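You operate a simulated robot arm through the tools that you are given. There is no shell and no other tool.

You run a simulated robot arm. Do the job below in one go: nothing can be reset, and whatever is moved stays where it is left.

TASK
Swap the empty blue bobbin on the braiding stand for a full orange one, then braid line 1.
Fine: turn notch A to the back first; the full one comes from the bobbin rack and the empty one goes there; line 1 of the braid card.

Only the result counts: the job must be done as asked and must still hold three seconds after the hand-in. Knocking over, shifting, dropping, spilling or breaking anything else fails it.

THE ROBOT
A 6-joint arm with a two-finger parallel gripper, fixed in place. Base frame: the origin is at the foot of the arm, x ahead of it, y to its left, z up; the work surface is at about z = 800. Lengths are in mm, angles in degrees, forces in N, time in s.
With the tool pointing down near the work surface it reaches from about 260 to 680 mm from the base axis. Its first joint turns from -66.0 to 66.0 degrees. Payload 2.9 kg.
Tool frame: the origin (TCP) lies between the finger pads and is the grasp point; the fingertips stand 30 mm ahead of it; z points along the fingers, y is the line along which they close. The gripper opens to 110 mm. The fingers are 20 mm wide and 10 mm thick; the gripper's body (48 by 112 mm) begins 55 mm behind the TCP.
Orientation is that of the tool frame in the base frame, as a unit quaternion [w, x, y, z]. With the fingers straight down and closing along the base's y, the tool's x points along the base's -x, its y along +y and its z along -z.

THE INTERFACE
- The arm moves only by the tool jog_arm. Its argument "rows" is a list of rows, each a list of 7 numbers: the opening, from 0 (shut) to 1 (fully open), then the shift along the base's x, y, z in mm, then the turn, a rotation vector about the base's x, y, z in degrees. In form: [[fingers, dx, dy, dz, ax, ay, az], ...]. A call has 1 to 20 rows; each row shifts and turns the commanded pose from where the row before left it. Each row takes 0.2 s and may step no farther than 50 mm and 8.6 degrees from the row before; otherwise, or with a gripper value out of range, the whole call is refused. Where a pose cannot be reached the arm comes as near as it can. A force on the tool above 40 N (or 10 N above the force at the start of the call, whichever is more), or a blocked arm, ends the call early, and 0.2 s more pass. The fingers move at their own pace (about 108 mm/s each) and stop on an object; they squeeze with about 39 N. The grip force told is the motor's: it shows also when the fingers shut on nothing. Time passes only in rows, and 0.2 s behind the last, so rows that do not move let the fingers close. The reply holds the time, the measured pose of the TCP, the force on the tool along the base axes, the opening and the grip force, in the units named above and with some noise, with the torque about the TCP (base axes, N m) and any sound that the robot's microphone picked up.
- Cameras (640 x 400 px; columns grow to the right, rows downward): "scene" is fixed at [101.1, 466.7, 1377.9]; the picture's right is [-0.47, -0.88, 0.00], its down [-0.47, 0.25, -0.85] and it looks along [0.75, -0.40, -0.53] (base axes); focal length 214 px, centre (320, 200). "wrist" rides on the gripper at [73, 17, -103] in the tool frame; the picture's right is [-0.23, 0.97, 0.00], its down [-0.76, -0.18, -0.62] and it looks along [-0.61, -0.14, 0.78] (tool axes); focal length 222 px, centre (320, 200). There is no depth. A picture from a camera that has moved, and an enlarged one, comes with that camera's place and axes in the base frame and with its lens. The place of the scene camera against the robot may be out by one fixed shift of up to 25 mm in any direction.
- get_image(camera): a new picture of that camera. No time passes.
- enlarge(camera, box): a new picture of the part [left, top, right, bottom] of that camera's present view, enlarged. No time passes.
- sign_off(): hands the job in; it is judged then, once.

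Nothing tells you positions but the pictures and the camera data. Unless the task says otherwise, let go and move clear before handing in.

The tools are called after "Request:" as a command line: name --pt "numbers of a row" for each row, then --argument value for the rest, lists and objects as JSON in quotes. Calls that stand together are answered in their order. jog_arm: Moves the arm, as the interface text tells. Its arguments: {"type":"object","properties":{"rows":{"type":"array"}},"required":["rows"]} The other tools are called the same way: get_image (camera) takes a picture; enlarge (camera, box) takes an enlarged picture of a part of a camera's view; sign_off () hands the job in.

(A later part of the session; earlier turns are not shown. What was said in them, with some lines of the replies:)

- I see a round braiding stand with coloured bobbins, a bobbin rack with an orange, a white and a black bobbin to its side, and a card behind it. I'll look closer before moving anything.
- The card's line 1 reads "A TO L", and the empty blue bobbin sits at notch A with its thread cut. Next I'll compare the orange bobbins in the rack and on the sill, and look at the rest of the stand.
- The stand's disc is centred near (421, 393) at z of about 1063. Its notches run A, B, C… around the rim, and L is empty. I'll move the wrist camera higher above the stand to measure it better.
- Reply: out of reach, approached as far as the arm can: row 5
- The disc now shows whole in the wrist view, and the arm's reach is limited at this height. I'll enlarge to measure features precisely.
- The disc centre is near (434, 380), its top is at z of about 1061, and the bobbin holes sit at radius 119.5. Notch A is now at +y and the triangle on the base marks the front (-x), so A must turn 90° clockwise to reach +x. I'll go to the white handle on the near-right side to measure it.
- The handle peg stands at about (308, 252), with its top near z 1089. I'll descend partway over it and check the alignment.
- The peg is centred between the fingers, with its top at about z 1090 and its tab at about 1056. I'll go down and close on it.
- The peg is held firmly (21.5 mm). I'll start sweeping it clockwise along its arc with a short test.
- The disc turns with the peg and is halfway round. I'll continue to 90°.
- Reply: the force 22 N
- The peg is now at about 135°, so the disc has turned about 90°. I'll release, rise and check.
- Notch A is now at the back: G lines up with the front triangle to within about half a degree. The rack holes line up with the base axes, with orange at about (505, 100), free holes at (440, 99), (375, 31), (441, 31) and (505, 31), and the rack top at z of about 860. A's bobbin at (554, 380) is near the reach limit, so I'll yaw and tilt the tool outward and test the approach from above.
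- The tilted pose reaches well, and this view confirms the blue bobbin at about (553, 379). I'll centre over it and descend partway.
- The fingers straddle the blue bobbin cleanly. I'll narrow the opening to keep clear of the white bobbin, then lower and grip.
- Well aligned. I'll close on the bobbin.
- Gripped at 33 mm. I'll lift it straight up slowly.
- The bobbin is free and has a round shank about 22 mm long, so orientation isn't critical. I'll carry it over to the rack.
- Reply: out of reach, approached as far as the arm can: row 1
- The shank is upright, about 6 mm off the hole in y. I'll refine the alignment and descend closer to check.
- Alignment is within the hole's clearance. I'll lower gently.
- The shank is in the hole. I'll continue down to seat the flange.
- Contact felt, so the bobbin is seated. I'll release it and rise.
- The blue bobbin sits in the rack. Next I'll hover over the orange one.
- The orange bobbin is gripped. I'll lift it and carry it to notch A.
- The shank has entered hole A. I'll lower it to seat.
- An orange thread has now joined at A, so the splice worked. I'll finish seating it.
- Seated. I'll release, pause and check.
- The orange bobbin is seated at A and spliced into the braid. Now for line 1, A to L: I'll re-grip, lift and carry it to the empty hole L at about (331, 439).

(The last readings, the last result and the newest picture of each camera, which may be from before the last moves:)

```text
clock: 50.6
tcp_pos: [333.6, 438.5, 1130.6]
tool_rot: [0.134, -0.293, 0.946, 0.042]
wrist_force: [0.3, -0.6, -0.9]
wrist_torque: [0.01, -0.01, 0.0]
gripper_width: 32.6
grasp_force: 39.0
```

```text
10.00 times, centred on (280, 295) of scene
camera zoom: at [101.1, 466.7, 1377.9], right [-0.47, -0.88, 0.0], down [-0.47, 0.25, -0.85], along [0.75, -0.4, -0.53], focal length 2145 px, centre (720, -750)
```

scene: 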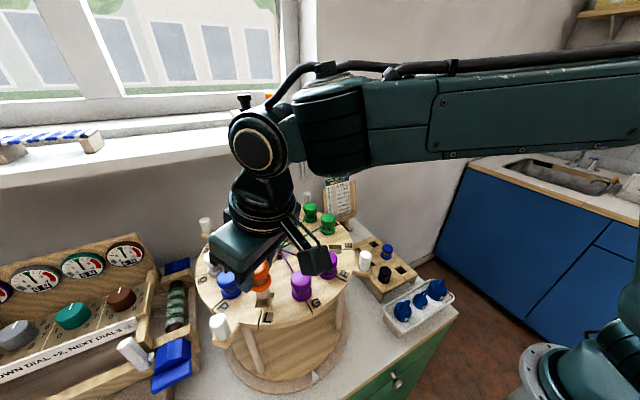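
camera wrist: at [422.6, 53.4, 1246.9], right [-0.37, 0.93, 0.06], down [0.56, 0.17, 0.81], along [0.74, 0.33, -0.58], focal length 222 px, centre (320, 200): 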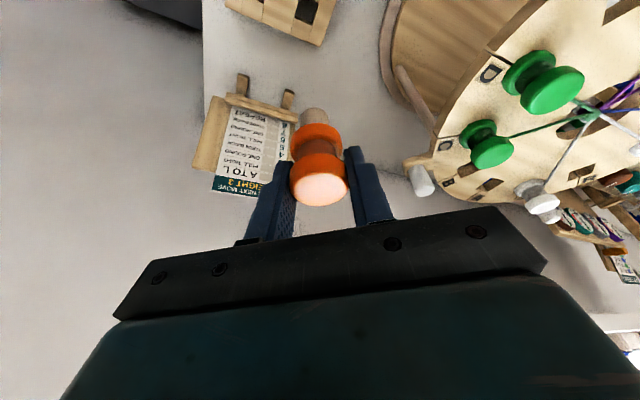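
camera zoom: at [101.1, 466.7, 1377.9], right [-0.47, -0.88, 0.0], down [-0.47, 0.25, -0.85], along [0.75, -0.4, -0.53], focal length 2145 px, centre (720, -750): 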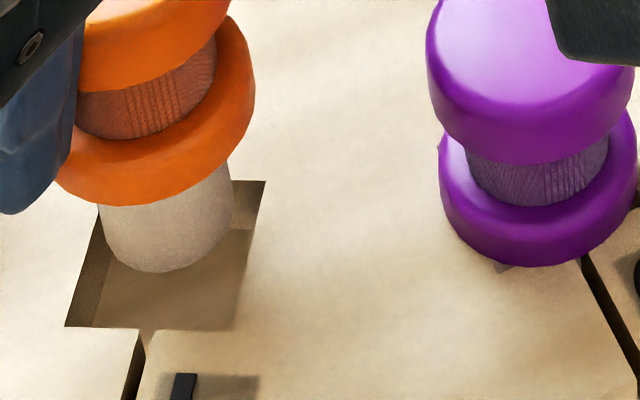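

Request:
jog_arm --pt "0.2 0.8 0.3 -4 0 0 0" --pt "0.2 0 0 -4 0 0 0" --pt "0.2 0 0 -4 0 0 0" --pt "0.2 0 0 0 0 0 0"

Request:
enlarge --camera "wrist" --box '[285, 70, 355, 140]'

Request:
enlarge --camera "scene" --box '[255, 275, 305, 315]'

```text
clock: 51.6
tcp_pos: [332.4, 438.8, 1119.2]
tool_rot: [0.134, -0.293, 0.946, 0.042]
wrist_force: [0.4, -1.0, -0.6]
wrist_torque: [-0.01, 0.01, 0.0]
gripper_width: 32.8
grasp_force: 38.8
```

```text
5.71 times, centred on (320, 105) of wrist
camera zoom: at [243.1, 396.9, 1197.9], right [-0.37, 0.93, 0.06], down [0.56, 0.17, 0.81], along [0.74, 0.33, -0.58], focal length 1269 px, centre (320, 743)
```

zoom: 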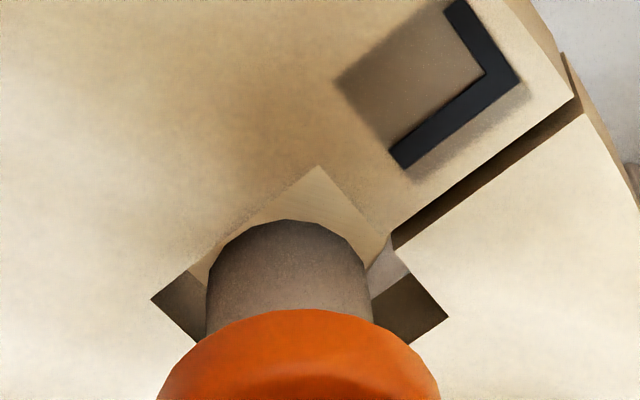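

```text
10.00 times, centred on (280, 295) of scene
camera zoom: at [101.1, 466.7, 1377.9], right [-0.47, -0.88, 0.0], down [-0.47, 0.25, -0.85], along [0.75, -0.4, -0.53], focal length 2145 px, centre (720, -750)
```

zoom: 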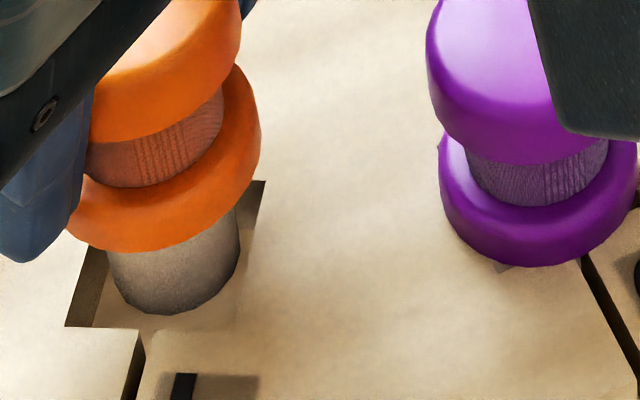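

Request:
jog_arm --pt "0.2 -0.4 0.8 -4 0 0 0" --pt "0.2 0 0 -5 0 0 0" --pt "0.2 0 0 -5 0 0 0" --pt "0.2 0 0 -4 0 0 0" --pt "0.2 0 0 -2 0 0 0" --pt "0.2 0 0 0 0 0 0"

Request:
enlarge --camera "scene" --box '[245, 265, 305, 315]'

```text
clock: 53.0
tcp_pos: [332.7, 438.8, 1100.3]
tool_rot: [0.134, -0.293, 0.946, 0.041]
wrist_force: [0.7, 0.3, -1.1]
wrist_torque: [0.0, -0.01, 0.0]
gripper_width: 32.7
grasp_force: 38.8
```

```text
8.00 times, centred on (275, 290) of scene
camera zoom: at [101.1, 466.7, 1377.9], right [-0.47, -0.88, 0.0], down [-0.47, 0.25, -0.85], along [0.75, -0.4, -0.53], focal length 1716 px, centre (680, -520)
```

zoom: 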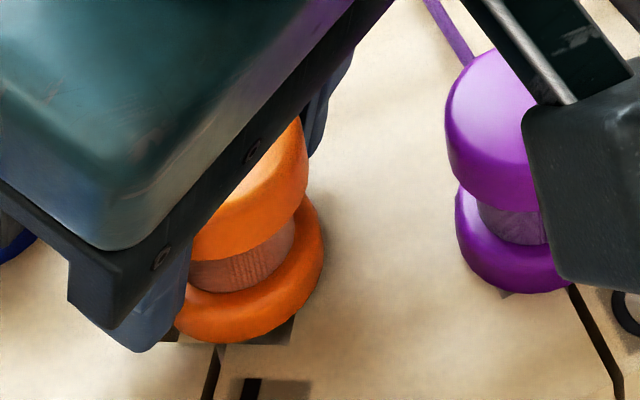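

Request:
jog_arm --pt "0.2 0 0 -1.5 0 0 0" --pt "0.2 0 0 -1 0 0 0" --pt "0.2 0 0 0 0 0 0"

Request:
jog_arm --pt "0.2 0 0 -1 0 0 0" --pt "0.2 0 0 0 0 0 0"

```text
clock: 53.8
tcp_pos: [332.2, 438.0, 1097.1]
tool_rot: [0.134, -0.293, 0.946, 0.041]
wrist_force: [0.0, -0.4, -1.0]
wrist_torque: [-0.02, 0.0, -0.03]
gripper_width: 32.5
grasp_force: 39.4
```

```text
clock: 54.4
tcp_pos: [332.2, 439.1, 1096.6]
tool_rot: [0.134, -0.293, 0.946, 0.042]
wrist_force: [0.4, 0.8, -0.2]
wrist_torque: [0.0, -0.01, -0.01]
gripper_width: 32.5
grasp_force: 39.1
```

Request:
jog_arm --pt "0.2 0 0 -1 0 0 0" --pt "0.2 0 0 0 0 0 0"

```text
clock: 55.0
tcp_pos: [333.2, 439.2, 1095.6]
tool_rot: [0.135, -0.292, 0.946, 0.042]
wrist_force: [0.1, -0.3, 6.3]
wrist_torque: [-0.06, 0.03, 0.02]
gripper_width: 32.7
grasp_force: 38.5
```

Contact felt, so the bobbin is seated in L. I'll release and rise straight up.

Request:
jog_arm --pt "0.35 0 0 0.5 0 0 0" --pt "0.48 0 0 0 0 0 0" --pt "0.48 0 0 0 0 0 0" --pt "0.48 0 0 12 0 0 0" --pt "0.48 0 0 15 0 0 0" --pt "0.48 0 0 20 0 0 0" --pt "0.48 0 0 30 0 0 0" --pt "0.48 -20 -30 20 0 0 0" --pt "0.48 -20 -40 10 0 0 0" --pt "0.48 -10 -40 0 0 0 0" --pt "0.48 0 -45 0 0 0 0" --pt "0.48 0 -45 0 0 0 0" --pt "0.48 0 -40 0 0 0 0" --pt "0.48 0 0 0 0 0 0"

Request:
get_image --camera "scene"

Request:
enlarge --camera "scene" --box '[180, 190, 380, 325]'

Request:
enlarge --camera "scene" --box '[220, 250, 330, 340]'

Request:
get_image --camera "wrist"

```text
clock: 58.0
tcp_pos: [281.3, 200.4, 1202.0]
tool_rot: [0.133, -0.293, 0.946, 0.042]
wrist_force: [0.2, -0.2, -0.5]
wrist_torque: [-0.01, -0.02, 0.01]
gripper_width: 53.1
grasp_force: 0.1
```

```text
taken
```

scene: 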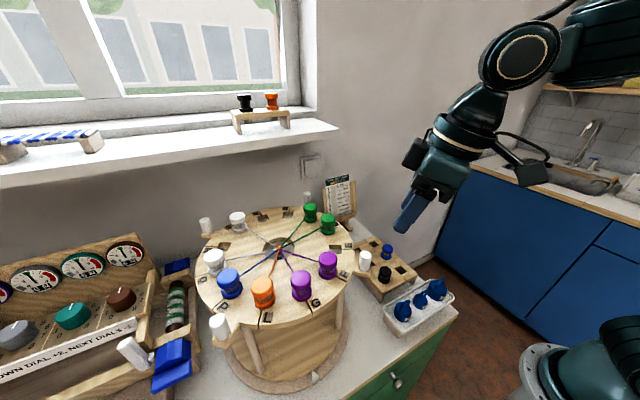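

```text
2.96 times, centred on (280, 258) of scene
camera zoom: at [101.1, 466.7, 1377.9], right [-0.47, -0.88, 0.0], down [-0.47, 0.25, -0.85], along [0.75, -0.4, -0.53], focal length 636 px, centre (438, 30)
```

zoom: 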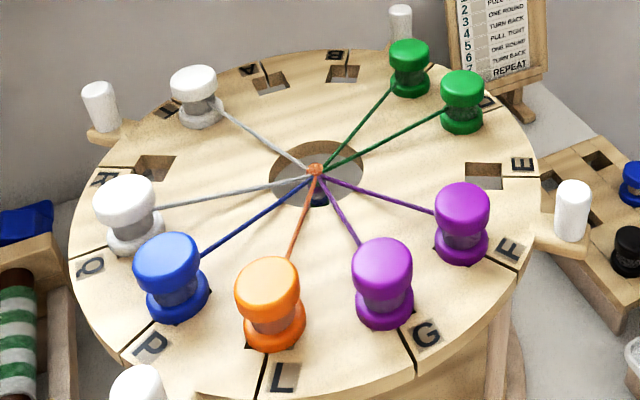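

```text
4.44 times, centred on (275, 295) of scene
camera zoom: at [101.1, 466.7, 1377.9], right [-0.47, -0.88, 0.0], down [-0.47, 0.25, -0.85], along [0.75, -0.4, -0.53], focal length 953 px, centre (520, -222)
```

zoom: 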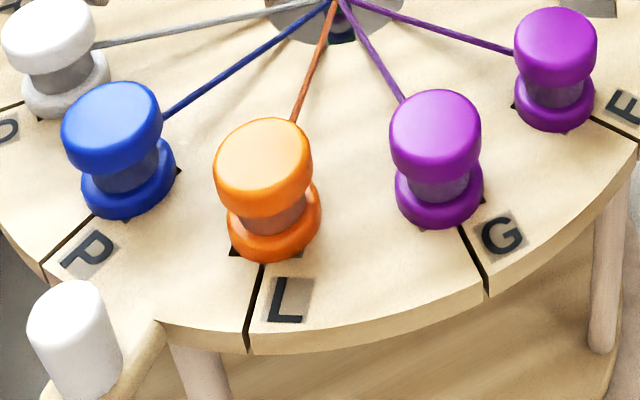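

```text
taken
camera wrist: at [191.2, 158.9, 1280.6], right [-0.37, 0.93, 0.06], down [0.56, 0.17, 0.81], along [0.74, 0.33, -0.58], focal length 222 px, centre (320, 200)
```

wrist: 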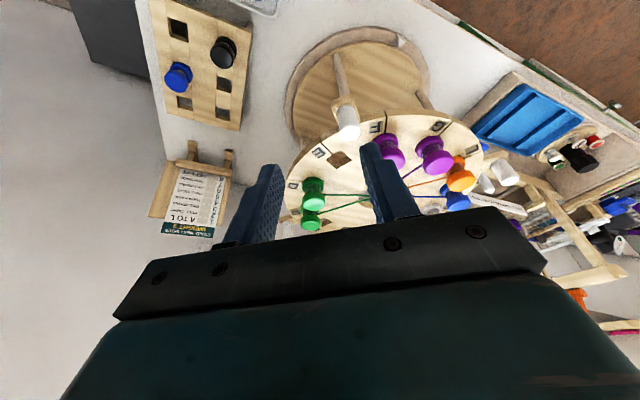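

The orange bobbin sits at L, notch A is empty at the back, and the blue one is in the rack. I'll do a final check that the disc didn't shift, using the same crop as before.

Request:
enlarge --camera "scene" --box '[220, 190, 320, 250]'

Request:
enlarge --camera "scene" --box '[180, 180, 380, 305]'

Request:
enlarge --camera "wrist" --box '[260, 20, 500, 240]'

Request:
enlarge --camera "scene" --box '[340, 215, 460, 335]'

```text
6.40 times, centred on (270, 220) of scene
camera zoom: at [101.1, 466.7, 1377.9], right [-0.47, -0.88, 0.0], down [-0.47, 0.25, -0.85], along [0.75, -0.4, -0.53], focal length 1373 px, centre (640, 72)
```

zoom: 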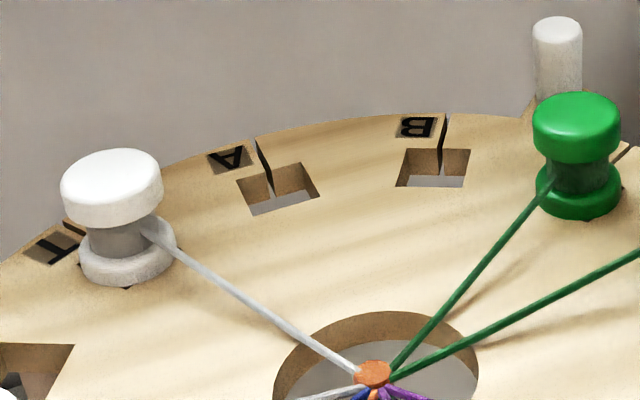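

```text
3.20 times, centred on (280, 242) of scene
camera zoom: at [101.1, 466.7, 1377.9], right [-0.47, -0.88, 0.0], down [-0.47, 0.25, -0.85], along [0.75, -0.4, -0.53], focal length 686 px, centre (448, 64)
```

zoom: 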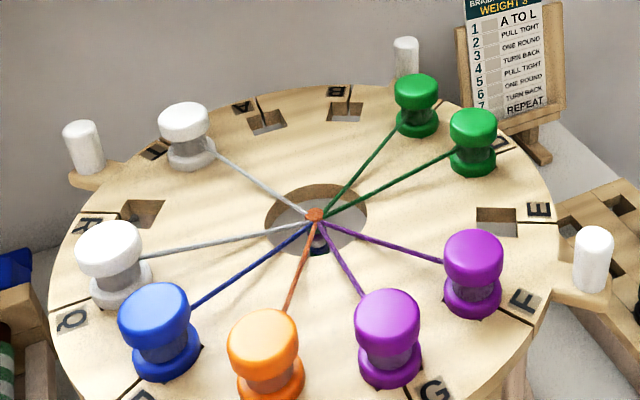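

```text
1.82 times, centred on (380, 130) of wrist
camera zoom: at [191.2, 158.9, 1280.6], right [-0.37, 0.93, 0.06], down [0.56, 0.17, 0.81], along [0.74, 0.33, -0.58], focal length 404 px, centre (211, 327)
```

zoom: 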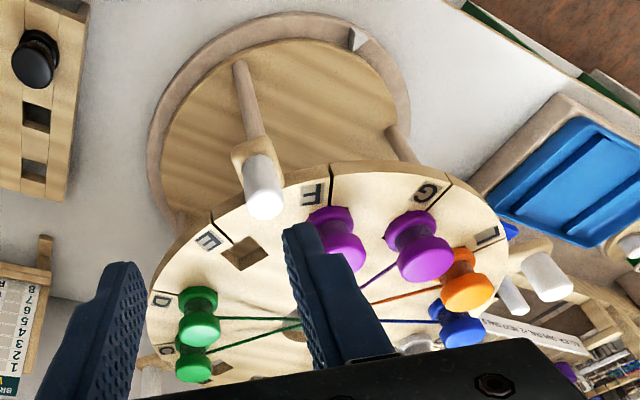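

```text
3.33 times, centred on (400, 275) of scene
camera zoom: at [101.1, 466.7, 1377.9], right [-0.47, -0.88, 0.0], down [-0.47, 0.25, -0.85], along [0.75, -0.4, -0.53], focal length 715 px, centre (53, -50)
```

zoom: 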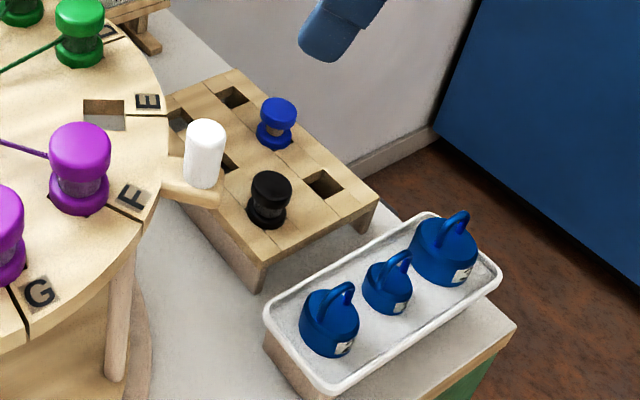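

Everything checks out. Notch A is at the back and the disc hasn't moved, the full orange bobbin is in L with its thread in the braid, the empty blue one is in the rack, and the arm is clear. I'll hand in.

Request:
sign_off

```text
The job is handed in.
```

I swapped the empty blue bobbin for the full orange one and braided line 1 ("A TO L"), then handed the job in; no verdict came back.

- **Notch A:** I turned the disc 90° clockwise, so A is at the back, opposite the triangle on the base. It had not moved when I checked again at the end.
- **Empty blue bobbin:** it is seated in a free hole of the bobbin rack.
- **Full orange bobbin:** I took it from the rack and seated it at A, where its thread joined the braid. I then moved it to L, where it is seated with its thread running to the centre.

The card's header also says "WEIGHT 3". You asked only for line 1, so I left the three weights in their tray. In the last pictures nothing else had been moved or knocked over, and the arm was clear of the stand.
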